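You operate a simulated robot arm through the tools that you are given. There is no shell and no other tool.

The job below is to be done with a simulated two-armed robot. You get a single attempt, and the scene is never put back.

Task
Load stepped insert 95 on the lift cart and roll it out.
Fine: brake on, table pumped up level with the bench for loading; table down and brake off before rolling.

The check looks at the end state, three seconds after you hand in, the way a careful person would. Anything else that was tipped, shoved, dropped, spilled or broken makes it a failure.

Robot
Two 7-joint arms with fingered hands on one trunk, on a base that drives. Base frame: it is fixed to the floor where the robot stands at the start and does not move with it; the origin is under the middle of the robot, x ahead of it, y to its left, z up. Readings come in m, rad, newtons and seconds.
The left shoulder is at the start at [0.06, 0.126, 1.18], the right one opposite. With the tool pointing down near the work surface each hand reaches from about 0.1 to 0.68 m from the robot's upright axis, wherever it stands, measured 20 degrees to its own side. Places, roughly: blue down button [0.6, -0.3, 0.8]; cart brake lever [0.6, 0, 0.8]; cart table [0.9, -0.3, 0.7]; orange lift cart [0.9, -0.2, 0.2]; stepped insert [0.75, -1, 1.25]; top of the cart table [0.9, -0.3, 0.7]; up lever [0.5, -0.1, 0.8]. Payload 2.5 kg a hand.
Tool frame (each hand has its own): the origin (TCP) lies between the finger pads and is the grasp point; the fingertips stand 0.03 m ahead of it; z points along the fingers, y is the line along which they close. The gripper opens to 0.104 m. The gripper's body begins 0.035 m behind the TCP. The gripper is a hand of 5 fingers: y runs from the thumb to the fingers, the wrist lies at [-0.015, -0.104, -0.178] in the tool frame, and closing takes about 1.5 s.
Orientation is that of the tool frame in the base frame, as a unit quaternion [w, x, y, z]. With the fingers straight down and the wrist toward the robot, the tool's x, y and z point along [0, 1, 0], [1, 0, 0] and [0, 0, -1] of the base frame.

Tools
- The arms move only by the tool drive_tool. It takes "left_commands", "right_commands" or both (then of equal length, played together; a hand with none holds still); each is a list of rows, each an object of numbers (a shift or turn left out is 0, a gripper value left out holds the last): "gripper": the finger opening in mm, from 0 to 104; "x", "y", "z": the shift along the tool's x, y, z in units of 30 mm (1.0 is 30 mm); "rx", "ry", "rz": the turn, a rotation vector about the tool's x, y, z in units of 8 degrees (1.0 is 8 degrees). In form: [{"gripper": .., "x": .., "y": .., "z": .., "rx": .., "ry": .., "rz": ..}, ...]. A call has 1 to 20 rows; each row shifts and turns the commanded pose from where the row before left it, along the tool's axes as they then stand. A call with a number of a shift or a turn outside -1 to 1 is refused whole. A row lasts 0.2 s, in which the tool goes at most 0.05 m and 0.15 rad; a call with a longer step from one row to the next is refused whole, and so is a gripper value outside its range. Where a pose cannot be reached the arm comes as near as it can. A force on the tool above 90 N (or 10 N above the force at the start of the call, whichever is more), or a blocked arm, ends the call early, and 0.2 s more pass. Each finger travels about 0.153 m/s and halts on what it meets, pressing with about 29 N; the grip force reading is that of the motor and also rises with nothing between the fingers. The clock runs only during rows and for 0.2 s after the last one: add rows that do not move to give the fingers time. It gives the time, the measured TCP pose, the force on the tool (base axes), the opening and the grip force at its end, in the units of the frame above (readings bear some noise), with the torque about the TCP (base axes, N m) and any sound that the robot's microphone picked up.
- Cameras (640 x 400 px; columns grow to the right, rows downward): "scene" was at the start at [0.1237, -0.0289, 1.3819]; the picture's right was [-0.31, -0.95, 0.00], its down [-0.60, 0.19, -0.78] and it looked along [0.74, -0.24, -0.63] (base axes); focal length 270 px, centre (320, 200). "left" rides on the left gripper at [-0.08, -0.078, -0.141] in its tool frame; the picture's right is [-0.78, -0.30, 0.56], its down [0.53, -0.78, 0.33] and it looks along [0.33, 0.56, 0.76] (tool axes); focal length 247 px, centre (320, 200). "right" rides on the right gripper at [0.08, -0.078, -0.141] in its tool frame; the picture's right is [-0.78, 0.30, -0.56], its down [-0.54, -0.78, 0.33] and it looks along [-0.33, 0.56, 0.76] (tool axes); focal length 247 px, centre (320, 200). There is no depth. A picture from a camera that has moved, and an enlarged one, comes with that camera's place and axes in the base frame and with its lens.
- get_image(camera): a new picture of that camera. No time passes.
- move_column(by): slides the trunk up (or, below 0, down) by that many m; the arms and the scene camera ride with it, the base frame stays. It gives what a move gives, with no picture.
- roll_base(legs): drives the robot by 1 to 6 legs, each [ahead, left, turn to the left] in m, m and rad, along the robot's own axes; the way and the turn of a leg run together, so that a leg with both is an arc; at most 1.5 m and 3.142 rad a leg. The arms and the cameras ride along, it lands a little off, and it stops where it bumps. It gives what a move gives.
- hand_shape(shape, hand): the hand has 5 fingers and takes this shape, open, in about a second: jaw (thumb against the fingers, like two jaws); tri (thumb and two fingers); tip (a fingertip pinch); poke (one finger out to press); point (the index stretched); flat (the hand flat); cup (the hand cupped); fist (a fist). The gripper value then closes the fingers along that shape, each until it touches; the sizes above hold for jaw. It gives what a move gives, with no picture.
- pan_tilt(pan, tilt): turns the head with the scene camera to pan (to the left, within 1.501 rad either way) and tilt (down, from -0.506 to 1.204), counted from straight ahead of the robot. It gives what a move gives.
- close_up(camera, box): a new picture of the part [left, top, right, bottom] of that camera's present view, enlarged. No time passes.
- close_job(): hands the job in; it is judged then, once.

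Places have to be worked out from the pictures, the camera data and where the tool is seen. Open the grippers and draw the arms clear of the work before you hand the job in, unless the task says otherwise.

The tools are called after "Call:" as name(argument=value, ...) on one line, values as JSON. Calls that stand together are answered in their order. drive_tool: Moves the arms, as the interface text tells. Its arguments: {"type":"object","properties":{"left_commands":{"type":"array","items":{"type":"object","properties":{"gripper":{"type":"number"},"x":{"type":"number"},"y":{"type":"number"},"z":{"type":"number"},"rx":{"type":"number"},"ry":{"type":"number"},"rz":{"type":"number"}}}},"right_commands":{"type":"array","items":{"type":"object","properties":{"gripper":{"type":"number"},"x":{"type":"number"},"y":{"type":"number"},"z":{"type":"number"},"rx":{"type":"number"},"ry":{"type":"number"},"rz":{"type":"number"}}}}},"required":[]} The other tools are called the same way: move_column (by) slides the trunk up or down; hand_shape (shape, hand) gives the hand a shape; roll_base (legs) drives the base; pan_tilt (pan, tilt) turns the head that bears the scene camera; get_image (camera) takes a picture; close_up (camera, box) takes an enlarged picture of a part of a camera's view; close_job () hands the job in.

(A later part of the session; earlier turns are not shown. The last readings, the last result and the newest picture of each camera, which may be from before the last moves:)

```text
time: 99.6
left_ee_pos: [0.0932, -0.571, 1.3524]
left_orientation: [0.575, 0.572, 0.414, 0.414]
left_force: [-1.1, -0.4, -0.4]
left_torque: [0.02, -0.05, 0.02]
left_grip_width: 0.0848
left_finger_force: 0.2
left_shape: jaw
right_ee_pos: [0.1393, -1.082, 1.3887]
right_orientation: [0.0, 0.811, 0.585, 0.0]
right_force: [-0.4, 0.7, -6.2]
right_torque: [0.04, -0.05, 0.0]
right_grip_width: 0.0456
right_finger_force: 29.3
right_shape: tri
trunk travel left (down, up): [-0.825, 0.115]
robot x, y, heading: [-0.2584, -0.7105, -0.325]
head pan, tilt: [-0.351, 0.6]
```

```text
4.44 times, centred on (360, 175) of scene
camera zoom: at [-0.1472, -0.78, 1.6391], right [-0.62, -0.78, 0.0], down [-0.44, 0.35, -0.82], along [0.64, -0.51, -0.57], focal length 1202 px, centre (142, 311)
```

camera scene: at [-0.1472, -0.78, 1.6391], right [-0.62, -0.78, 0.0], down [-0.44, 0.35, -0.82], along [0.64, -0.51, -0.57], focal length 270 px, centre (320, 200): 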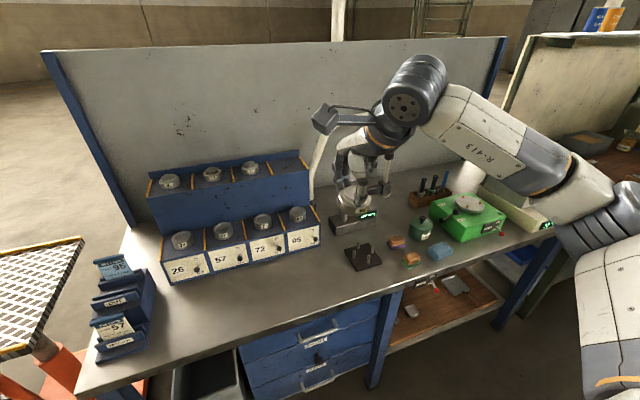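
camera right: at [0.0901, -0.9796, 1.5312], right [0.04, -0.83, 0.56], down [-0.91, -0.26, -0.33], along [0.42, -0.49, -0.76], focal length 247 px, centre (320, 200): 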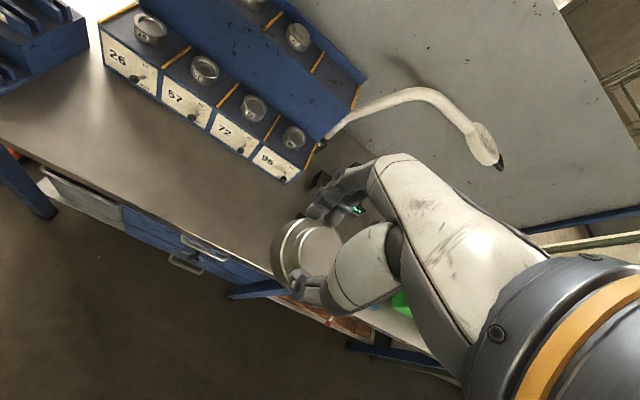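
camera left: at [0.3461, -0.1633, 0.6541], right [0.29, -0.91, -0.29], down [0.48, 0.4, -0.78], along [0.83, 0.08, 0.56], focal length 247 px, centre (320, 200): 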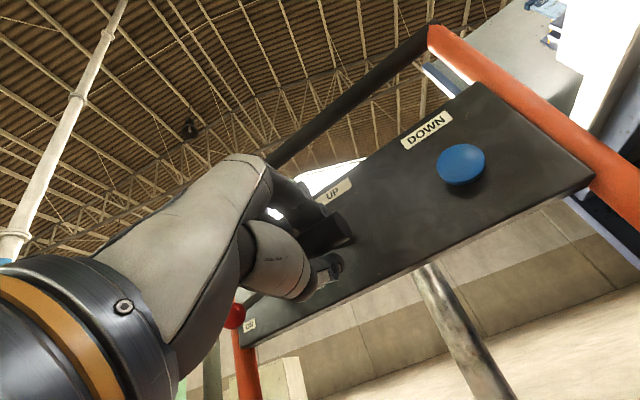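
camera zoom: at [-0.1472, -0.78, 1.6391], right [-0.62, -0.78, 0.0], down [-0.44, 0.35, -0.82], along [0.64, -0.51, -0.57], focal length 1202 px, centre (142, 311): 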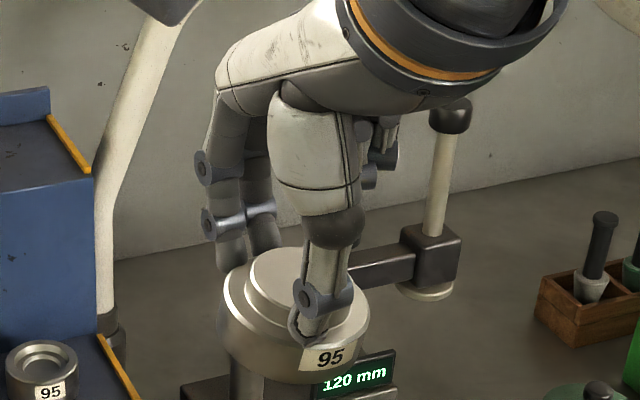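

The insert has crept sideways in the pinch (chord 46 mm, tri-pinch centre is right of the TCP) and could squeeze out. I'll set it down on free bench space just ahead and regrasp it centred. First roll forward 0.2 m.

Call:
roll_base(legs=[[0.1, 0.0, 0.0], [0.1, 0.0, 0.0]])

Call:
move_column(by=-0.12)

Call:
close_up(camera="right", box=[230, 150, 390, 330])

Call:
get_image(camera="scene")

```text
time: 101.5
left_ee_pos: [0.2843, -0.6327, 1.3518]
left_orientation: [0.574, 0.572, 0.414, 0.414]
left_force: [-0.6, -0.8, -0.9]
left_torque: [0.01, -0.02, 0.02]
left_grip_width: 0.0847
left_finger_force: 0.1
left_shape: jaw
right_ee_pos: [0.3294, -1.1443, 1.3882]
right_orientation: [0.0, 0.811, 0.585, -0.001]
right_force: [0.6, 0.5, -6.2]
right_torque: [0.04, -0.06, -0.01]
right_grip_width: 0.0456
right_finger_force: 29.3
right_shape: tri
trunk travel left (down, up): [-0.825, 0.115]
robot x, y, heading: [-0.0684, -0.773, -0.33]
head pan, tilt: [-0.351, 0.6]
```

```text
time: 103.0
left_ee_pos: [0.2828, -0.6338, 1.2319]
left_orientation: [0.575, 0.572, 0.413, 0.413]
left_force: [-0.3, 0.6, -0.4]
left_torque: [0.0, -0.02, 0.0]
left_grip_width: 0.0848
left_finger_force: 0.0
left_shape: jaw
right_ee_pos: [0.3292, -1.1425, 1.2697]
right_orientation: [0.0, 0.812, 0.584, 0.0]
right_force: [0.2, 0.5, -5.6]
right_torque: [0.07, -0.01, -0.02]
right_grip_width: 0.0454
right_finger_force: 28.9
right_shape: tri
trunk travel left (down, up): [-0.705, 0.235]
robot x, y, heading: [-0.0673, -0.771, -0.324]
head pan, tilt: [-0.351, 0.6]
```

```text
2.22 times, centred on (310, 240) of right
camera zoom: at [0.2799, -1.0431, 1.4111], right [0.04, -0.83, 0.56], down [-0.91, -0.26, -0.33], along [0.42, -0.49, -0.76], focal length 549 px, centre (342, 111)
```

zoom: 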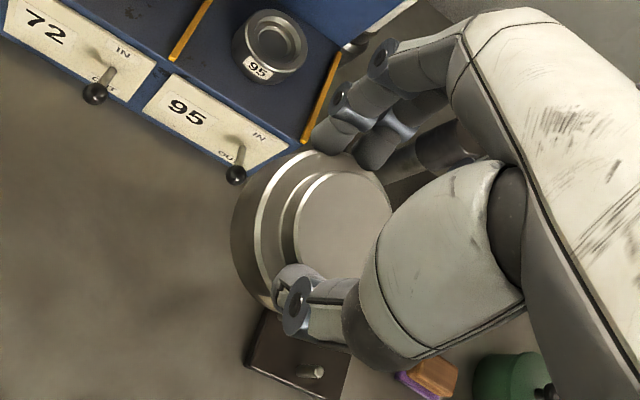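

```text
taken
camera scene: at [0.0426, -0.8435, 1.5191], right [-0.62, -0.78, 0.0], down [-0.44, 0.35, -0.82], along [0.64, -0.51, -0.57], focal length 270 px, centre (320, 200)
```

scene: 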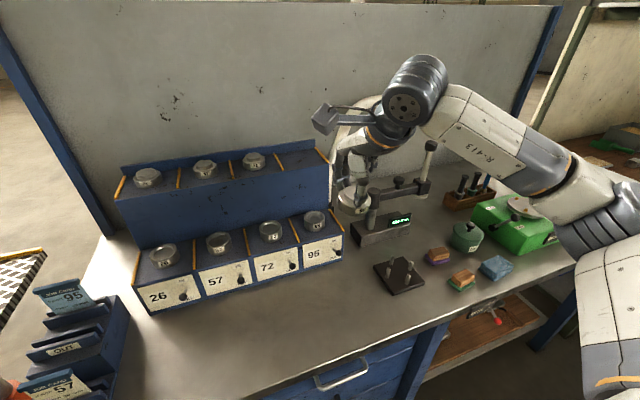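

Stable so far. I lower the insert gently (13 mm/row) over the free bench area, drifting 4 cm left.

Call:
drive_tool(right_commands=[{"z": 0.2}, {"z": 0.4}, {"z": 0.45, "x": 0.05}, {"z": 0.45, "x": 0.07}, {"z": 0.45, "x": 0.09}, {"z": 0.45, "x": 0.09}, {"z": 0.45, "x": 0.09}, {"z": 0.45, "x": 0.09}, {"z": 0.45, "x": 0.09}, {"z": 0.45, "x": 0.09}, {"z": 0.45, "x": 0.09}, {"z": 0.45, "x": 0.09}, {"z": 0.45, "x": 0.09}, {"z": 0.45, "x": 0.09}, {"z": 0.45, "x": 0.09}, {"z": 0.45, "x": 0.07}, {"z": 0.45, "x": 0.05}, {"z": 0.45}, {"z": 0.4}, {"z": 0.2}])

Call:
get_image(camera="scene")

Call:
get_image(camera="right")

```text
time: 107.2
left_ee_pos: [0.2845, -0.6336, 1.2322]
left_orientation: [0.575, 0.572, 0.414, 0.414]
left_force: [-0.1, 0.2, 0.3]
left_torque: [0.02, 0.03, 0.0]
left_grip_width: 0.0846
left_finger_force: 0.1
left_shape: jaw
right_ee_pos: [0.3406, -1.1093, 1.0173]
right_orientation: [-0.001, 0.811, 0.585, 0.0]
right_force: [0.2, 0.5, -5.9]
right_torque: [0.05, -0.01, -0.02]
right_grip_width: 0.0453
right_finger_force: 29.1
right_shape: tri
trunk travel left (down, up): [-0.705, 0.235]
robot x, y, heading: [-0.0664, -0.7724, -0.326]
head pan, tilt: [-0.351, 0.6]
```

```text
taken
camera scene: at [0.0427, -0.8435, 1.5191], right [-0.62, -0.78, 0.0], down [-0.44, 0.35, -0.82], along [0.64, -0.51, -0.57], focal length 270 px, centre (320, 200)
```

scene: 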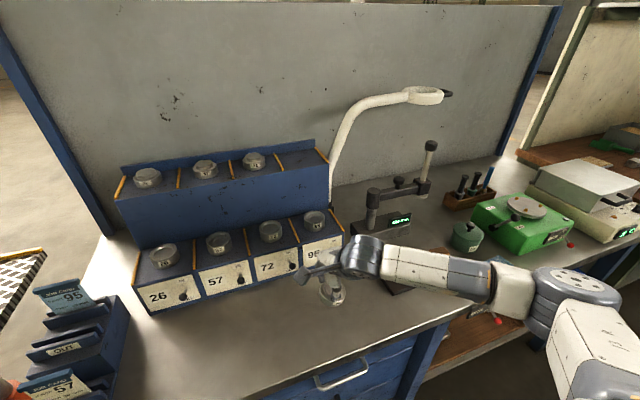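

```text
taken
camera right: at [0.2912, -1.0084, 1.1589], right [0.03, -0.83, 0.56], down [-0.91, -0.26, -0.33], along [0.42, -0.49, -0.76], focal length 247 px, centre (320, 200)
```

right: 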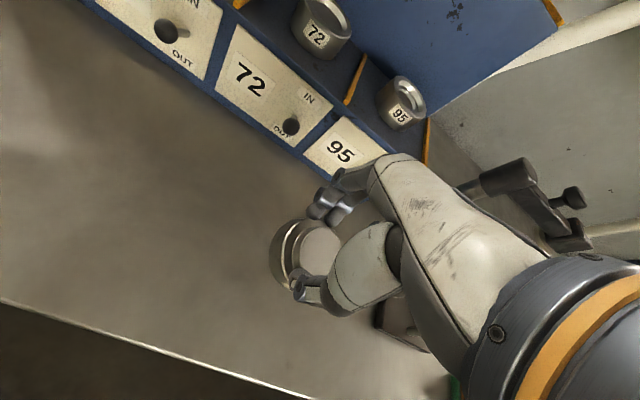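

Continue down to z≈0.945, slowly.

Call:
drive_tool(right_commands=[{"z": 0.2}, {"z": 0.3}, {"z": 0.3}, {"z": 0.3}, {"z": 0.3}, {"z": 0.3}, {"z": 0.3}, {"z": 0.2}, {"z": 0.1}, {}])

Call:
close_up(camera="scene", box=[280, 220, 400, 330])

```text
time: 109.4
left_ee_pos: [0.2825, -0.6337, 1.2331]
left_orientation: [0.574, 0.573, 0.414, 0.414]
left_force: [-0.5, -0.1, 0.5]
left_torque: [0.04, 0.01, -0.02]
left_grip_width: 0.0848
left_finger_force: 0.1
left_shape: jaw
right_ee_pos: [0.3408, -1.1081, 0.9483]
right_orientation: [0.0, 0.811, 0.585, 0.0]
right_force: [0.4, 0.3, -0.3]
right_torque: [0.0, 0.0, 0.0]
right_grip_width: 0.0294
right_finger_force: 28.6
right_shape: tri
trunk travel left (down, up): [-0.705, 0.235]
robot x, y, heading: [-0.0682, -0.7707, -0.322]
head pan, tilt: [-0.351, 0.6]
```

```text
3.64 times, centred on (340, 275) of scene
camera zoom: at [0.0422, -0.8431, 1.5192], right [-0.62, -0.78, 0.0], down [-0.44, 0.35, -0.83], along [0.64, -0.52, -0.56], focal length 984 px, centre (247, -73)
```

zoom: 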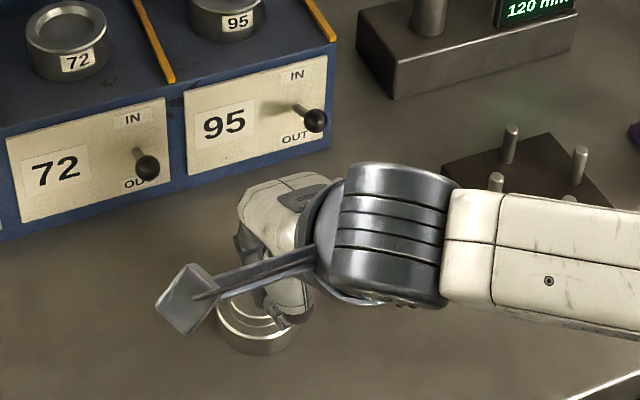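

Force is ~0: the insert is down on the bench. I check with the hand camera.

Call:
get_image(camera="right")

Call:
close_up(camera="right", box=[230, 150, 390, 330])

```text
taken
camera right: at [0.2913, -1.008, 1.0902], right [0.04, -0.83, 0.56], down [-0.91, -0.26, -0.33], along [0.42, -0.49, -0.76], focal length 247 px, centre (320, 200)
```

right: 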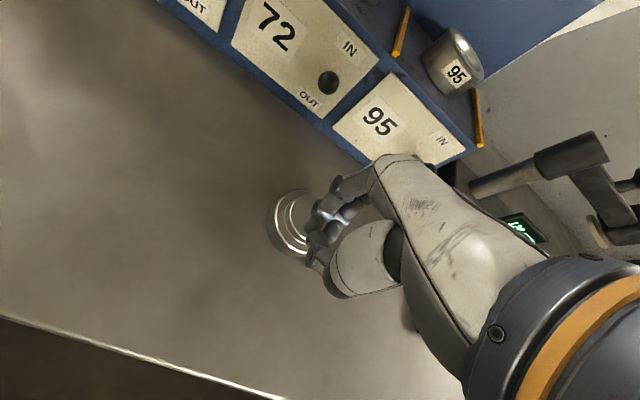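

```text
2.22 times, centred on (310, 240) of right
camera zoom: at [0.2913, -1.008, 1.0902], right [0.04, -0.83, 0.56], down [-0.91, -0.26, -0.33], along [0.42, -0.49, -0.76], focal length 549 px, centre (342, 111)
```

zoom: 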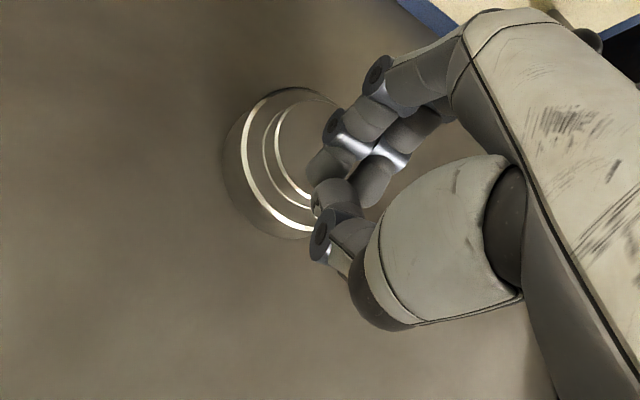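

The insert stands upright on the bench beside the fingertips. I move the hand right and up, then open and switch to re-approach centred.

Call:
drive_tool(right_commands=[{"x": -0.4}, {"x": -0.6}, {"z": -0.8}, {"z": -0.9}, {"z": -0.9}, {"z": -0.9, "gripper": 90}, {"x": 0.8}, {"x": 0.8}, {}, {}])

Call:
get_image(camera="right")

Call:
close_up(camera="scene", box=[260, 200, 420, 330])

```text
time: 111.6
left_ee_pos: [0.2836, -0.6329, 1.233]
left_orientation: [0.575, 0.573, 0.413, 0.413]
left_force: [-0.3, -0.1, -1.0]
left_torque: [0.03, 0.01, 0.0]
left_grip_width: 0.0848
left_finger_force: 0.0
left_shape: jaw
right_ee_pos: [0.3466, -1.0915, 1.0539]
right_orientation: [0.0, 0.812, 0.584, 0.0]
right_force: [-0.6, -0.3, -0.3]
right_torque: [0.0, -0.01, -0.01]
right_grip_width: 0.0898
right_finger_force: 0.0
right_shape: tri
trunk travel left (down, up): [-0.705, 0.235]
robot x, y, heading: [-0.065, -0.7732, -0.321]
head pan, tilt: [-0.351, 0.6]
```

```text
taken
camera right: at [0.2971, -0.9902, 1.1956], right [0.04, -0.83, 0.56], down [-0.91, -0.26, -0.33], along [0.42, -0.49, -0.76], focal length 247 px, centre (320, 200)
```

right: 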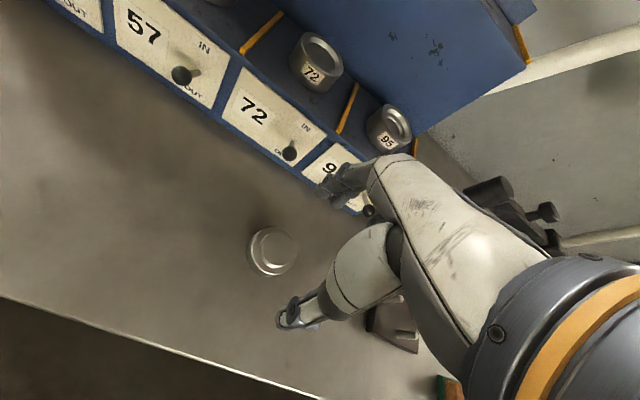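

```text
3.08 times, centred on (340, 265) of scene
camera zoom: at [0.0422, -0.843, 1.5192], right [-0.62, -0.78, 0.0], down [-0.44, 0.35, -0.83], along [0.64, -0.52, -0.56], focal length 832 px, centre (258, 0)
```

zoom: 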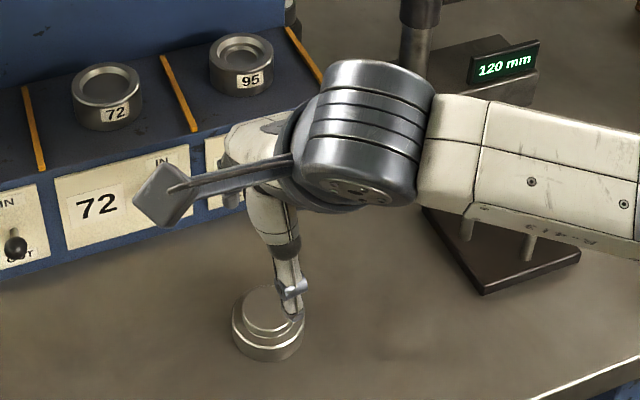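

Insert upright at ≈(0.367,-1.108) on the bench. For tri, the balance point lies between index and middle (≈10 mm right of the TCP), so I place the TCP 10 mm left of the insert's centre and descend to z≈0.96.

Call:
drive_tool(right_commands=[{"y": 0.42, "x": 0.02, "gripper": 82}, {"y": 0.41, "x": 0.01}, {"z": 0.8}, {"z": 0.8}, {"z": 0.8}, {"z": 0.7}, {}])

Call:
close_up(camera="right", box=[230, 150, 390, 330])

Call:
close_up(camera="scene", box=[260, 200, 420, 330])

```text
time: 113.2
left_ee_pos: [0.2823, -0.6331, 1.2327]
left_orientation: [0.575, 0.572, 0.414, 0.413]
left_force: [0.2, -0.6, 0.3]
left_torque: [-0.01, -0.01, 0.0]
left_grip_width: 0.0846
left_finger_force: 0.0
left_shape: jaw
right_ee_pos: [0.3691, -1.0973, 0.959]
right_orientation: [0.0, 0.811, 0.585, 0.0]
right_force: [-0.5, 0.5, 0.5]
right_torque: [0.0, 0.0, 0.0]
right_grip_width: 0.0823
right_finger_force: 0.1
right_shape: tri
trunk travel left (down, up): [-0.705, 0.235]
robot x, y, heading: [-0.0637, -0.7703, -0.323]
head pan, tilt: [-0.351, 0.6]
```

```text
2.22 times, centred on (310, 240) of right
camera zoom: at [0.3201, -0.9973, 1.1014], right [0.04, -0.83, 0.56], down [-0.91, -0.26, -0.33], along [0.42, -0.49, -0.76], focal length 549 px, centre (342, 111)
```

zoom: 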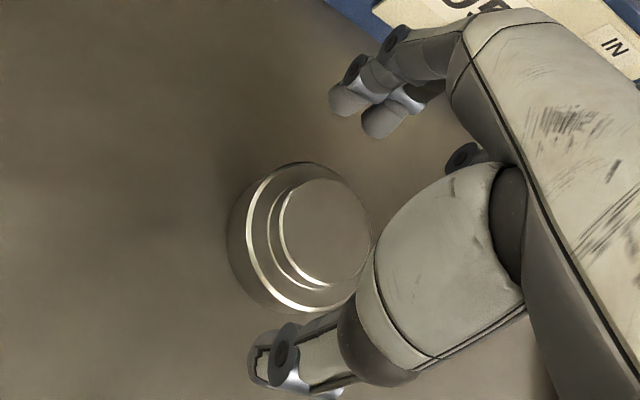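

```text
3.08 times, centred on (340, 265) of scene
camera zoom: at [0.0421, -0.843, 1.5192], right [-0.62, -0.78, 0.0], down [-0.44, 0.35, -0.83], along [0.64, -0.52, -0.56], focal length 832 px, centre (258, 0)
```

zoom: 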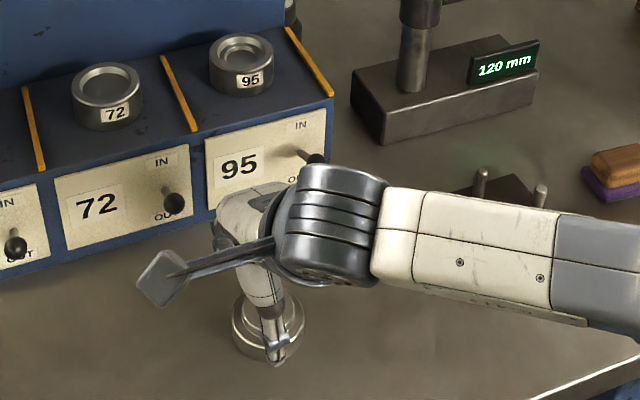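

Insert now sits 10 mm right of the TCP line as intended. I lower to z≈0.92 and close.

Call:
drive_tool(right_commands=[{"y": 0.1, "z": 0.4}, {"z": 0.4}, {"z": 0.4}, {"z": 0.1}, {"gripper": 40}, {}, {}, {}, {}, {}, {}])

Call:
close_up(camera="right", box=[230, 150, 390, 330])

Call:
close_up(camera="scene", box=[260, 200, 420, 330])

```text
time: 115.6
left_ee_pos: [0.2825, -0.633, 1.233]
left_orientation: [0.575, 0.572, 0.414, 0.414]
left_force: [-0.2, -0.8, 0.1]
left_torque: [0.03, -0.03, -0.01]
left_grip_width: 0.0848
left_finger_force: 0.1
left_shape: jaw
right_ee_pos: [0.3728, -1.0993, 0.9212]
right_orientation: [0.0, 0.812, 0.584, -0.001]
right_force: [0.6, 1.8, 0.6]
right_torque: [0.04, -0.02, 0.01]
right_grip_width: 0.0433
right_finger_force: 29.1
right_shape: tri
trunk travel left (down, up): [-0.705, 0.235]
robot x, y, heading: [-0.0701, -0.7689, -0.323]
head pan, tilt: [-0.351, 0.6]
```

```text
2.22 times, centred on (310, 240) of right
camera zoom: at [0.3236, -0.9982, 1.0631], right [0.04, -0.83, 0.56], down [-0.91, -0.26, -0.33], along [0.42, -0.49, -0.76], focal length 549 px, centre (342, 111)
```

zoom: 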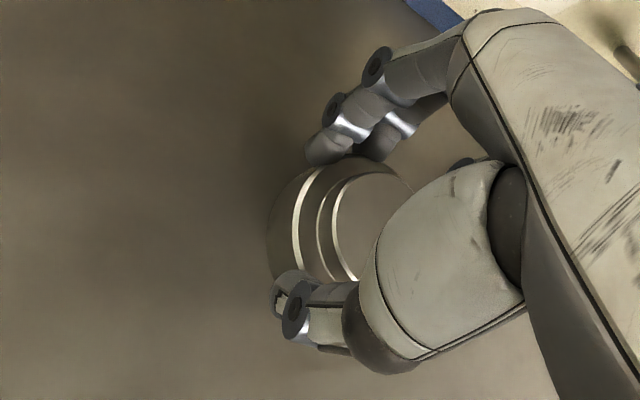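

```text
3.08 times, centred on (340, 265) of scene
camera zoom: at [0.0423, -0.8429, 1.5192], right [-0.62, -0.78, 0.0], down [-0.44, 0.35, -0.83], along [0.64, -0.52, -0.56], focal length 832 px, centre (258, 0)
```

zoom: 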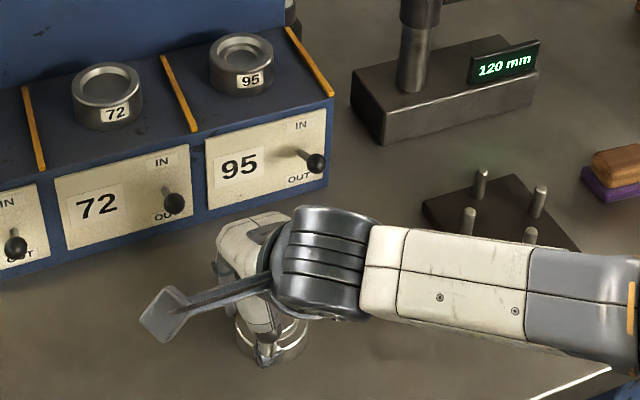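

The pinch now sits left of centre (insert 14 mm right of the line). The balanced spot is about 4 mm, so I reopen, shift the hand 10 mm right and close again.

Call:
drive_tool(right_commands=[{"gripper": 82}, {}, {}, {}, {"x": -0.17}, {"x": -0.17}, {}])

Call:
close_up(camera="right", box=[230, 150, 390, 330])

```text
time: 117.2
left_ee_pos: [0.2825, -0.6323, 1.2324]
left_orientation: [0.575, 0.572, 0.414, 0.414]
left_force: [-0.1, -0.9, -1.0]
left_torque: [-0.04, 0.01, -0.01]
left_grip_width: 0.0848
left_finger_force: 0.1
left_shape: jaw
right_ee_pos: [0.3691, -1.1098, 0.9209]
right_orientation: [0.0, 0.812, 0.584, 0.0]
right_force: [-0.7, -0.6, -0.5]
right_torque: [0.0, -0.02, 0.0]
right_grip_width: 0.0817
right_finger_force: 0.1
right_shape: tri
trunk travel left (down, up): [-0.705, 0.235]
robot x, y, heading: [-0.0685, -0.7692, -0.32]
head pan, tilt: [-0.351, 0.6]
```

```text
2.22 times, centred on (310, 240) of right
camera zoom: at [0.3202, -1.0085, 1.0634], right [0.04, -0.83, 0.56], down [-0.91, -0.26, -0.33], along [0.42, -0.49, -0.76], focal length 549 px, centre (342, 111)
```

zoom: 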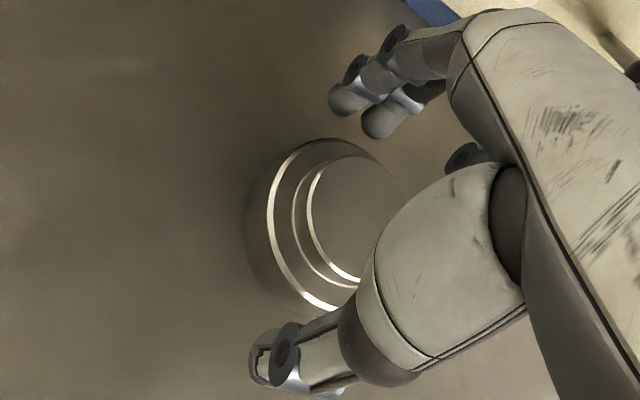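

Now the insert is 4 mm right of the TCP line – balanced. I lower 4 mm more and close.

Call:
drive_tool(right_commands=[{"z": 0.14}, {"gripper": 40}, {}, {}, {}, {}, {}, {}])

Call:
close_up(camera="right", box=[230, 150, 390, 330])

```text
time: 119.0
left_ee_pos: [0.2831, -0.6334, 1.232]
left_orientation: [0.575, 0.572, 0.414, 0.414]
left_force: [-0.1, -0.3, 0.1]
left_torque: [0.02, -0.05, 0.0]
left_grip_width: 0.0847
left_finger_force: 0.0
left_shape: jaw
right_ee_pos: [0.3687, -1.1103, 0.9179]
right_orientation: [-0.001, 0.811, 0.585, 0.001]
right_force: [1.5, 1.0, 0.3]
right_torque: [0.03, -0.04, 0.01]
right_grip_width: 0.0519
right_finger_force: 29.1
right_shape: tri
trunk travel left (down, up): [-0.705, 0.235]
robot x, y, heading: [-0.066, -0.774, -0.321]
head pan, tilt: [-0.351, 0.6]
```

```text
2.22 times, centred on (310, 240) of right
camera zoom: at [0.3201, -1.0081, 1.0591], right [0.04, -0.83, 0.56], down [-0.91, -0.26, -0.33], along [0.42, -0.49, -0.76], focal length 549 px, centre (342, 111)
```

zoom: 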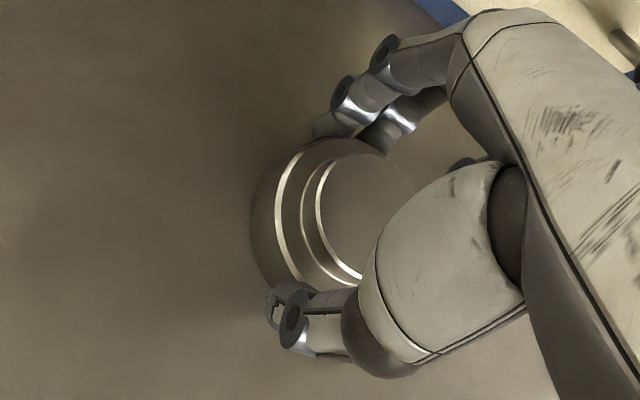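

Same chord as before (52 mm) but now offset to the other side; the neutral point is in between. I reopen once more and check to shift a few mm.

Call:
drive_tool(right_commands=[{"gripper": 70}, {}, {}, {}])

Call:
close_up(camera="right", box=[230, 150, 390, 330])

```text
time: 120.0
left_ee_pos: [0.2831, -0.6329, 1.2317]
left_orientation: [0.574, 0.571, 0.414, 0.414]
left_force: [1.1, -0.2, 0.2]
left_torque: [-0.03, 0.03, -0.02]
left_grip_width: 0.0847
left_finger_force: 0.0
left_shape: jaw
right_ee_pos: [0.3695, -1.1096, 0.918]
right_orientation: [0.0, 0.812, 0.584, 0.0]
right_force: [0.6, 0.0, 0.1]
right_torque: [-0.01, 0.03, 0.03]
right_grip_width: 0.0697
right_finger_force: 0.0
right_shape: tri
trunk travel left (down, up): [-0.705, 0.235]
robot x, y, heading: [-0.0658, -0.774, -0.325]
head pan, tilt: [-0.351, 0.6]
```

```text
2.22 times, centred on (310, 240) of right
camera zoom: at [0.32, -1.0085, 1.0591], right [0.03, -0.83, 0.56], down [-0.91, -0.26, -0.33], along [0.42, -0.49, -0.76], focal length 549 px, centre (342, 111)
```

zoom: 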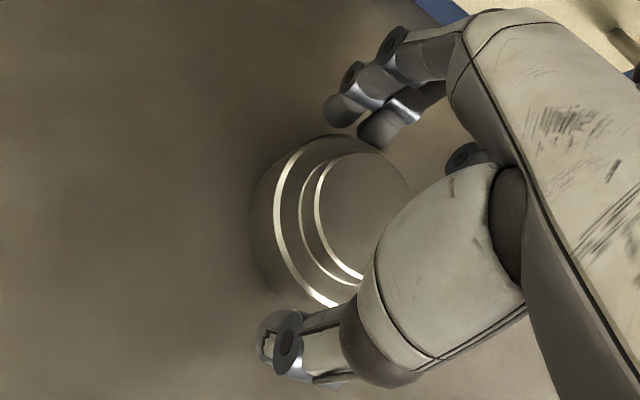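

Only ~3 mm more to the right is needed. Shift and close.

Call:
drive_tool(right_commands=[{"x": -0.1}, {}, {"gripper": 40}, {}, {}, {}, {}, {}])

Call:
close_up(camera="right", box=[230, 150, 390, 330])

```text
time: 121.8
left_ee_pos: [0.283, -0.6335, 1.2329]
left_orientation: [0.575, 0.572, 0.414, 0.414]
left_force: [0.0, 0.1, -0.2]
left_torque: [-0.02, 0.02, 0.04]
left_grip_width: 0.0849
left_finger_force: 0.0
left_shape: jaw
right_ee_pos: [0.3679, -1.112, 0.917]
right_orientation: [0.0, 0.811, 0.584, 0.0]
right_force: [0.2, 1.0, 0.0]
right_torque: [0.08, -0.02, 0.05]
right_grip_width: 0.0536
right_finger_force: 29.3
right_shape: tri
trunk travel left (down, up): [-0.705, 0.235]
robot x, y, heading: [-0.0692, -0.7737, -0.319]
head pan, tilt: [-0.351, 0.6]
```

```text
2.22 times, centred on (310, 240) of right
camera zoom: at [0.3191, -1.0112, 1.0592], right [0.04, -0.83, 0.56], down [-0.91, -0.26, -0.33], along [0.42, -0.49, -0.76], focal length 549 px, centre (342, 111)
```

zoom: 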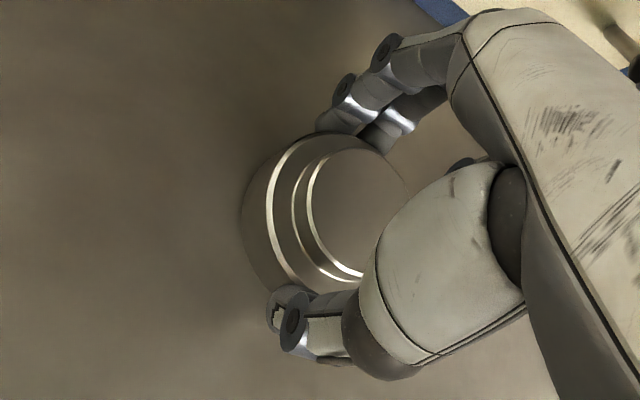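

Chord 53.6 mm now – nearly diametral. I lift gently with a slow ramp.

Call:
drive_tool(right_commands=[{"z": -0.05}, {"z": -0.1}, {"z": -0.15}, {"z": -0.2}, {"z": -0.2}, {"z": -0.2}, {"z": -0.2}, {"z": -0.2}, {"z": -0.2}, {"z": -0.2}, {"z": -0.2}, {"z": -0.2}, {"z": -0.2}, {"z": -0.2}, {"z": -0.2}, {"z": -0.2}, {"z": -0.15}, {"z": -0.1}, {"z": -0.05}, {}])

Call:
move_column(by=0.15)

Call:
close_up(camera="right", box=[230, 150, 390, 330])

```text
time: 126.0
left_ee_pos: [0.2833, -0.6333, 1.2335]
left_orientation: [0.574, 0.572, 0.414, 0.414]
left_force: [-0.3, -0.5, -0.3]
left_torque: [0.0, -0.02, -0.02]
left_grip_width: 0.0846
left_finger_force: 0.1
left_shape: jaw
right_ee_pos: [0.3686, -1.1133, 1.0133]
right_orientation: [0.0, 0.812, 0.584, 0.0]
right_force: [0.7, 0.0, -6.5]
right_torque: [0.03, -0.03, -0.02]
right_grip_width: 0.0536
right_finger_force: 29.2
right_shape: tri
trunk travel left (down, up): [-0.705, 0.235]
robot x, y, heading: [-0.0688, -0.7722, -0.321]
head pan, tilt: [-0.351, 0.6]
```

```text
time: 127.7
left_ee_pos: [0.2827, -0.634, 1.3823]
left_orientation: [0.575, 0.571, 0.415, 0.414]
left_force: [-0.3, -0.8, -0.6]
left_torque: [-0.03, 0.04, -0.02]
left_grip_width: 0.0849
left_finger_force: 0.0
left_shape: jaw
right_ee_pos: [0.369, -1.1128, 1.1626]
right_orientation: [0.0, 0.812, 0.584, -0.001]
right_force: [0.4, 0.8, -5.9]
right_torque: [0.01, -0.02, 0.0]
right_grip_width: 0.0536
right_finger_force: 28.6
right_shape: tri
trunk travel left (down, up): [-0.855, 0.085]
robot x, y, heading: [-0.0685, -0.771, -0.32]
head pan, tilt: [-0.351, 0.6]
```

```text
2.22 times, centred on (310, 240) of right
camera zoom: at [0.3197, -1.0117, 1.3043], right [0.04, -0.83, 0.56], down [-0.91, -0.26, -0.33], along [0.42, -0.49, -0.76], focal length 549 px, centre (342, 111)
```

zoom: 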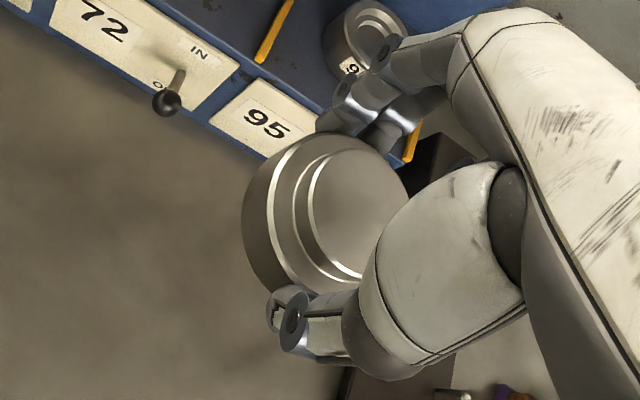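

Grip stable at 53.6 mm. I back off from the bench and strafe left toward the cart.

Call:
roll_base(legs=[[-0.22, 0.0, 0.0]])

Call:
roll_base(legs=[[0.0, 0.4, 0.0], [0.0, 0.38, 0.0]])

Call:
pan_tilt(pan=0.0, tilt=0.7)

Call:
get_image(camera="scene")

Call:
get_image(camera="right")

```text
time: 129.4
left_ee_pos: [0.0773, -0.5637, 1.3814]
left_orientation: [0.575, 0.572, 0.414, 0.414]
left_force: [0.6, 0.1, 0.4]
left_torque: [-0.02, 0.0, 0.05]
left_grip_width: 0.0848
left_finger_force: 0.0
left_shape: jaw
right_ee_pos: [0.1636, -1.0425, 1.1627]
right_orientation: [0.0, 0.811, 0.585, 0.001]
right_force: [0.2, -0.7, -6.0]
right_torque: [0.05, -0.01, 0.03]
right_grip_width: 0.0534
right_finger_force: 29.0
right_shape: tri
trunk travel left (down, up): [-0.855, 0.085]
robot x, y, heading: [-0.2746, -0.7045, -0.325]
head pan, tilt: [-0.351, 0.6]
```

```text
time: 133.9
left_ee_pos: [0.3259, 0.1676, 1.3821]
left_orientation: [0.575, 0.573, 0.413, 0.413]
left_force: [0.6, 0.2, 0.4]
left_torque: [0.03, 0.04, -0.03]
left_grip_width: 0.085
left_finger_force: 0.0
left_shape: jaw
right_ee_pos: [0.4091, -0.3124, 1.1625]
right_orientation: [0.0, 0.813, 0.582, -0.001]
right_force: [0.6, 0.7, -6.9]
right_torque: [0.02, -0.01, 0.02]
right_grip_width: 0.0535
right_finger_force: 28.7
right_shape: tri
trunk travel left (down, up): [-0.855, 0.085]
robot x, y, heading: [-0.0244, 0.0278, -0.327]
head pan, tilt: [-0.351, 0.6]
```

```text
time: 134.7
left_ee_pos: [0.3245, 0.1663, 1.382]
left_orientation: [0.576, 0.573, 0.412, 0.412]
left_force: [1.0, 0.0, 0.4]
left_torque: [0.04, 0.0, 0.02]
left_grip_width: 0.0847
left_finger_force: 0.1
left_shape: jaw
right_ee_pos: [0.4082, -0.3127, 1.1623]
right_orientation: [-0.001, 0.812, 0.583, -0.001]
right_force: [1.6, 0.6, -5.6]
right_torque: [0.05, 0.0, -0.02]
right_grip_width: 0.0534
right_finger_force: 29.0
right_shape: tri
trunk travel left (down, up): [-0.855, 0.085]
robot x, y, heading: [-0.028, 0.0299, -0.321]
head pan, tilt: [0.0, 0.7]
```

```text
taken
camera scene: at [0.0949, -0.0148, 1.6605], right [-0.32, -0.95, 0.0], down [-0.61, 0.21, -0.76], along [0.72, -0.25, -0.64], focal length 270 px, centre (320, 200)
```

scene: 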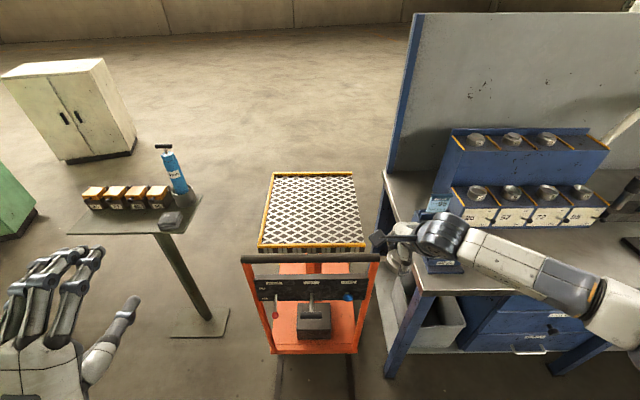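

```text
taken
camera right: at [0.3597, -0.2119, 1.304], right [0.03, -0.83, 0.56], down [-0.91, -0.26, -0.33], along [0.42, -0.49, -0.76], focal length 247 px, centre (320, 200)
```

right: 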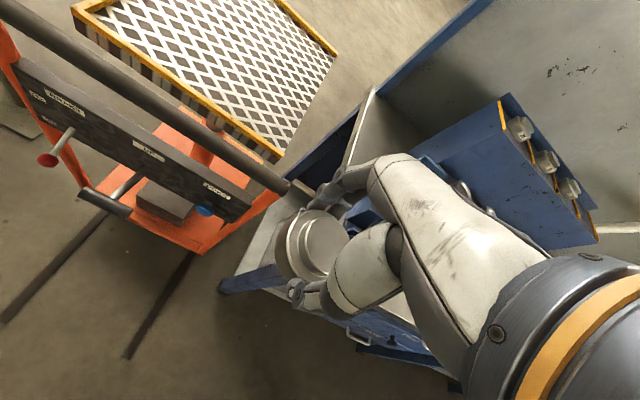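

Everything is in order, insert steady. I drive forward-left so the right hand comes over the front half of the cart table.

Call:
roll_base(legs=[[0.17, 0.07, 0.0]])

Call:
get_image(camera="scene")

Call:
roll_base(legs=[[0.16, 0.06, 0.0]])

Call:
get_image(camera="scene")

Call:
get_image(camera="right")

```text
time: 136.2
left_ee_pos: [0.5086, 0.1769, 1.3823]
left_orientation: [0.575, 0.573, 0.413, 0.413]
left_force: [-0.2, 0.9, -0.1]
left_torque: [0.04, 0.01, -0.01]
left_grip_width: 0.0849
left_finger_force: 0.1
left_shape: jaw
right_ee_pos: [0.5916, -0.3031, 1.1621]
right_orientation: [0.0, 0.813, 0.582, -0.001]
right_force: [0.7, 0.1, -5.9]
right_torque: [0.02, -0.01, -0.01]
right_grip_width: 0.0535
right_finger_force: 28.9
right_shape: tri
trunk travel left (down, up): [-0.855, 0.085]
robot x, y, heading: [0.1572, 0.0385, -0.326]
head pan, tilt: [0.0, 0.7]
```

```text
taken
camera scene: at [0.2781, -0.0037, 1.6604], right [-0.32, -0.95, 0.0], down [-0.61, 0.21, -0.76], along [0.72, -0.25, -0.64], focal length 270 px, centre (320, 200)
```

scene: 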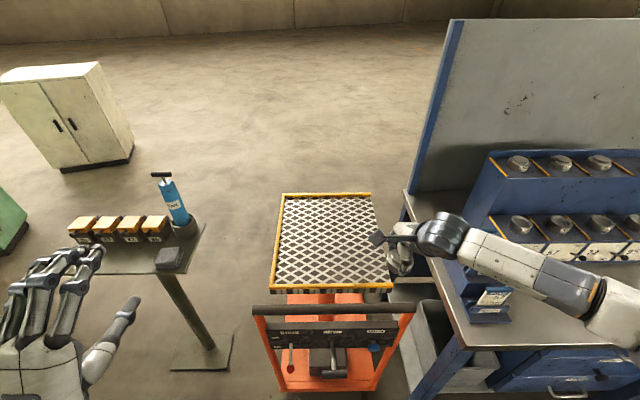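

```text
time: 137.7
left_ee_pos: [0.6767, 0.1828, 1.3829]
left_orientation: [0.576, 0.573, 0.413, 0.413]
left_force: [0.6, 0.6, 0.0]
left_torque: [0.0, 0.0, -0.02]
left_grip_width: 0.085
left_finger_force: 0.1
left_shape: jaw
right_ee_pos: [0.7614, -0.2954, 1.1623]
right_orientation: [0.0, 0.812, 0.583, -0.002]
right_force: [1.1, 0.8, -6.1]
right_torque: [-0.01, -0.01, 0.0]
right_grip_width: 0.0533
right_finger_force: 28.7
right_shape: tri
trunk travel left (down, up): [-0.855, 0.085]
robot x, y, heading: [0.3282, 0.0482, -0.324]
head pan, tilt: [0.0, 0.7]
```

```text
taken
camera scene: at [0.4475, 0.0018, 1.6604], right [-0.32, -0.95, 0.0], down [-0.61, 0.21, -0.76], along [0.72, -0.25, -0.64], focal length 270 px, centre (320, 200)
```

scene: 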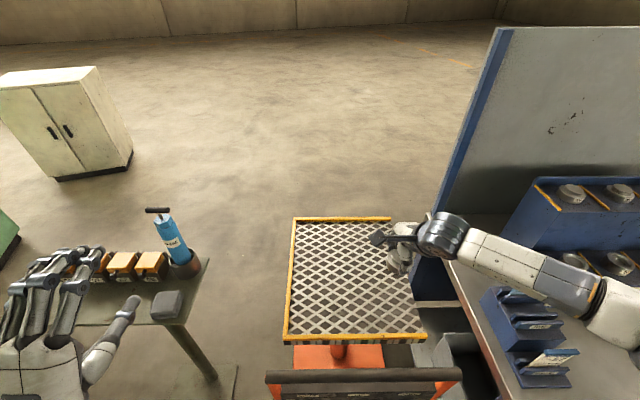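

```text
taken
camera right: at [0.712, -0.1955, 1.3038], right [0.03, -0.83, 0.56], down [-0.91, -0.26, -0.33], along [0.42, -0.49, -0.76], focal length 247 px, centre (320, 200)
```

right: 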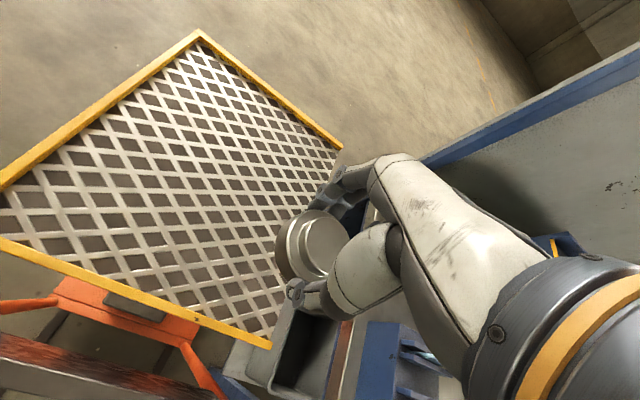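

Now over the table's front right. I move the insert gently 12 cm further in and 6 cm left, toward the table's middle.

Call:
drive_tool(right_commands=[{"y": 0.05, "x": 0.02}, {"y": 0.12, "x": 0.05}, {"y": 0.2, "x": 0.1}, {"y": 0.26, "x": 0.13}, {"y": 0.26, "x": 0.13}, {"y": 0.26, "x": 0.13}, {"y": 0.26, "x": 0.13}, {"y": 0.26, "x": 0.13}, {"y": 0.26, "x": 0.13}, {"y": 0.26, "x": 0.13}, {"y": 0.26, "x": 0.13}, {"y": 0.26, "x": 0.13}, {"y": 0.26, "x": 0.13}, {"y": 0.26, "x": 0.13}, {"y": 0.26, "x": 0.13}, {"y": 0.26, "x": 0.13}, {"y": 0.2, "x": 0.1}, {"y": 0.12, "x": 0.05}, {"y": 0.05, "x": 0.02}, {}])

Call:
get_image(camera="right")

Call:
get_image(camera="scene")

```text
time: 141.9
left_ee_pos: [0.6769, 0.1836, 1.3826]
left_orientation: [0.574, 0.572, 0.414, 0.414]
left_force: [0.2, -0.7, 0.2]
left_torque: [0.0, 0.02, -0.02]
left_grip_width: 0.0848
left_finger_force: 0.0
left_shape: jaw
right_ee_pos: [0.8972, -0.2784, 1.1618]
right_orientation: [0.0, 0.812, 0.584, -0.002]
right_force: [0.1, 0.3, -6.7]
right_torque: [0.06, 0.0, 0.0]
right_grip_width: 0.0534
right_finger_force: 29.0
right_shape: tri
trunk travel left (down, up): [-0.855, 0.085]
robot x, y, heading: [0.3261, 0.0426, -0.329]
head pan, tilt: [0.0, 0.7]
```

```text
taken
camera right: at [0.8486, -0.1774, 1.3033], right [0.03, -0.83, 0.56], down [-0.91, -0.26, -0.33], along [0.42, -0.49, -0.76], focal length 247 px, centre (320, 200)
```

right: 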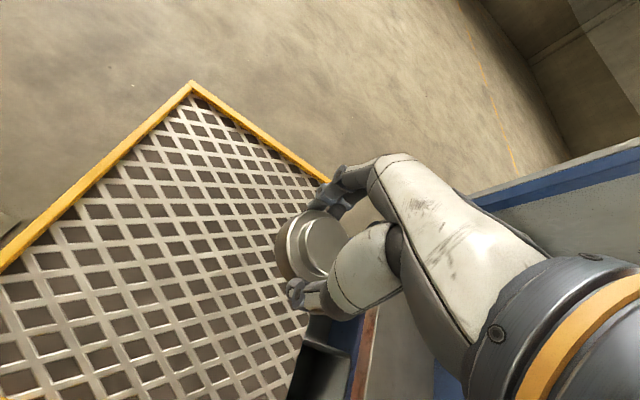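

```text
taken
camera scene: at [0.4471, 0.0017, 1.6605], right [-0.32, -0.95, 0.0], down [-0.61, 0.21, -0.76], along [0.72, -0.25, -0.64], focal length 270 px, centre (320, 200)
```

scene: 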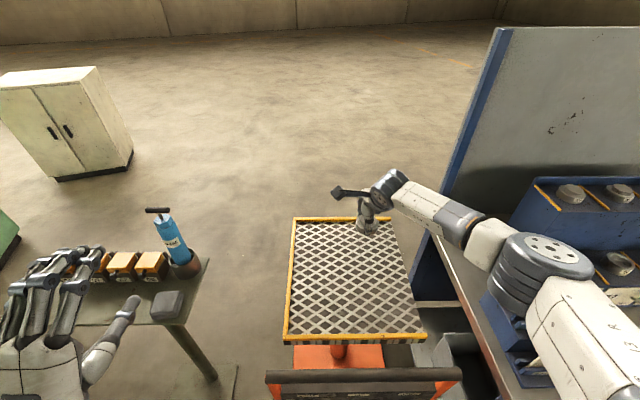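

Insert is above the table's middle. I lower with the trunk by 0.2 m.

Call:
move_column(by=-0.2)

Call:
get_image(camera="scene")

Call:
get_image(camera="right")

```text
time: 144.1
left_ee_pos: [0.6775, 0.183, 1.1825]
left_orientation: [0.575, 0.573, 0.413, 0.413]
left_force: [0.2, 0.6, 1.3]
left_torque: [0.01, 0.01, 0.0]
left_grip_width: 0.0849
left_finger_force: 0.1
left_shape: jaw
right_ee_pos: [0.8959, -0.2782, 0.9611]
right_orientation: [0.0, 0.812, 0.583, -0.001]
right_force: [-0.1, -0.1, -6.3]
right_torque: [0.02, -0.03, 0.01]
right_grip_width: 0.0538
right_finger_force: 29.5
right_shape: tri
trunk travel left (down, up): [-0.655, 0.285]
robot x, y, heading: [0.3214, 0.0429, -0.327]
head pan, tilt: [0.0, 0.7]
```

```text
taken
camera scene: at [0.4469, 0.0018, 1.4605], right [-0.32, -0.95, 0.0], down [-0.61, 0.21, -0.76], along [0.72, -0.25, -0.64], focal length 270 px, centre (320, 200)
```

scene: 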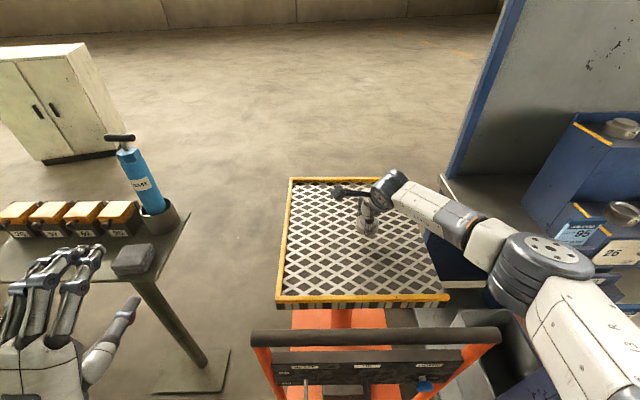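

```text
taken
camera right: at [0.8484, -0.1775, 1.1034], right [0.03, -0.83, 0.56], down [-0.91, -0.26, -0.33], along [0.42, -0.49, -0.76], focal length 247 px, centre (320, 200)
```

right: 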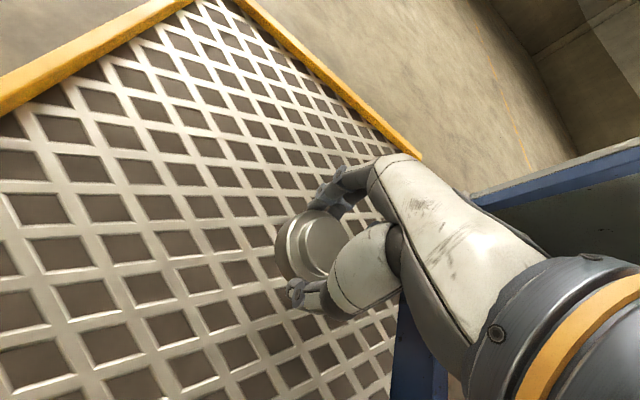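

I lower in small steps, checking force.

Call:
drive_tool(right_commands=[{"z": 0.1}, {"z": 0.15}, {"z": 0.15}, {"z": 0.15}, {"z": 0.15}, {"z": 0.1}, {"z": 0.1}, {}])

Call:
close_up(camera="scene", box=[310, 160, 430, 260])

```text
time: 145.8
left_ee_pos: [0.6768, 0.1823, 1.1821]
left_orientation: [0.575, 0.573, 0.413, 0.413]
left_force: [0.6, 0.6, -1.1]
left_torque: [0.02, 0.0, 0.02]
left_grip_width: 0.0849
left_finger_force: 0.0
left_shape: jaw
right_ee_pos: [0.8974, -0.2794, 0.9351]
right_orientation: [-0.001, 0.813, 0.582, -0.002]
right_force: [-0.2, -0.7, -6.0]
right_torque: [0.04, 0.01, -0.05]
right_grip_width: 0.0536
right_finger_force: 29.8
right_shape: tri
trunk travel left (down, up): [-0.655, 0.285]
robot x, y, heading: [0.3272, 0.0433, -0.327]
head pan, tilt: [0.0, 0.7]
```

```text
4.00 times, centred on (370, 210) of scene
camera zoom: at [0.447, 0.0018, 1.4605], right [-0.32, -0.95, 0.0], down [-0.61, 0.21, -0.76], along [0.72, -0.25, -0.64], focal length 1082 px, centre (120, 160)
```

zoom: 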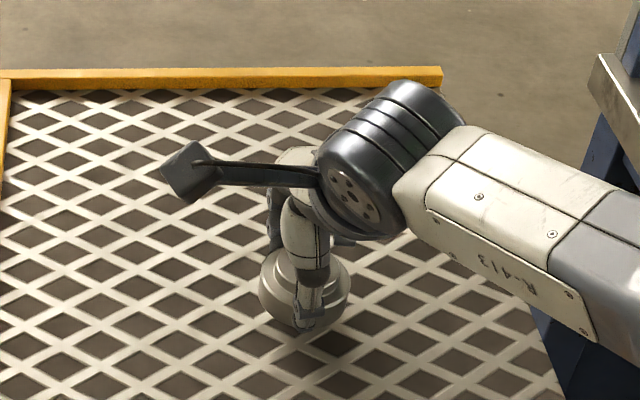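

Still carrying 6 N at z 0.935. Continue in 3 mm steps.

Call:
drive_tool(right_commands=[{"z": 0.1}, {"z": 0.1}, {"z": 0.1}, {"z": 0.1}, {}])

```text
time: 147.1
left_ee_pos: [0.6768, 0.1825, 1.1823]
left_orientation: [0.575, 0.572, 0.413, 0.413]
left_force: [0.4, -0.7, -0.6]
left_torque: [0.01, -0.02, 0.03]
left_grip_width: 0.0848
left_finger_force: 0.0
left_shape: jaw
right_ee_pos: [0.8962, -0.2794, 0.9214]
right_orientation: [-0.001, 0.812, 0.583, -0.001]
right_force: [-0.2, -0.2, -5.6]
right_torque: [0.02, 0.02, -0.01]
right_grip_width: 0.0537
right_finger_force: 28.7
right_shape: tri
trunk travel left (down, up): [-0.655, 0.285]
robot x, y, heading: [0.3263, 0.046, -0.329]
head pan, tilt: [0.0, 0.7]
```

Call:
drive_tool(right_commands=[{"z": 0.1}, {"z": 0.1}, {}])

Call:
close_up(camera="scene", box=[310, 160, 430, 260])

```text
time: 147.8
left_ee_pos: [0.6758, 0.1822, 1.1821]
left_orientation: [0.576, 0.572, 0.413, 0.413]
left_force: [0.6, -0.7, 0.2]
left_torque: [-0.01, 0.0, 0.03]
left_grip_width: 0.0848
left_finger_force: 0.1
left_shape: jaw
right_ee_pos: [0.8968, -0.2794, 0.9179]
right_orientation: [0.0, 0.813, 0.583, 0.0]
right_force: [-0.4, -0.6, 0.3]
right_torque: [-0.03, -0.05, 0.0]
right_grip_width: 0.0535
right_finger_force: 29.3
right_shape: tri
trunk travel left (down, up): [-0.655, 0.285]
robot x, y, heading: [0.3227, 0.0421, -0.326]
head pan, tilt: [0.0, 0.7]
```

```text
4.00 times, centred on (370, 210) of scene
camera zoom: at [0.4463, 0.0022, 1.4606], right [-0.32, -0.95, 0.0], down [-0.61, 0.21, -0.77], along [0.72, -0.25, -0.64], focal length 1082 px, centre (120, 160)
```

zoom: 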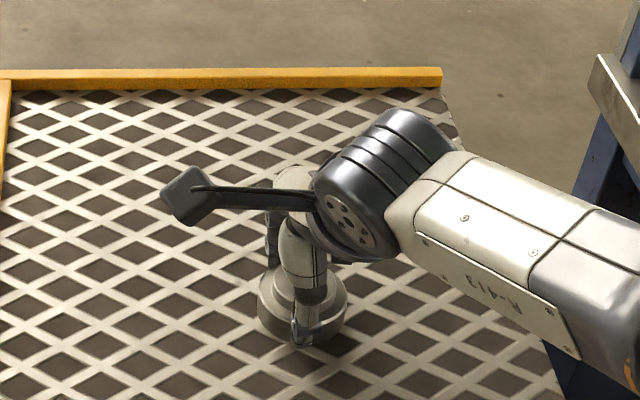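

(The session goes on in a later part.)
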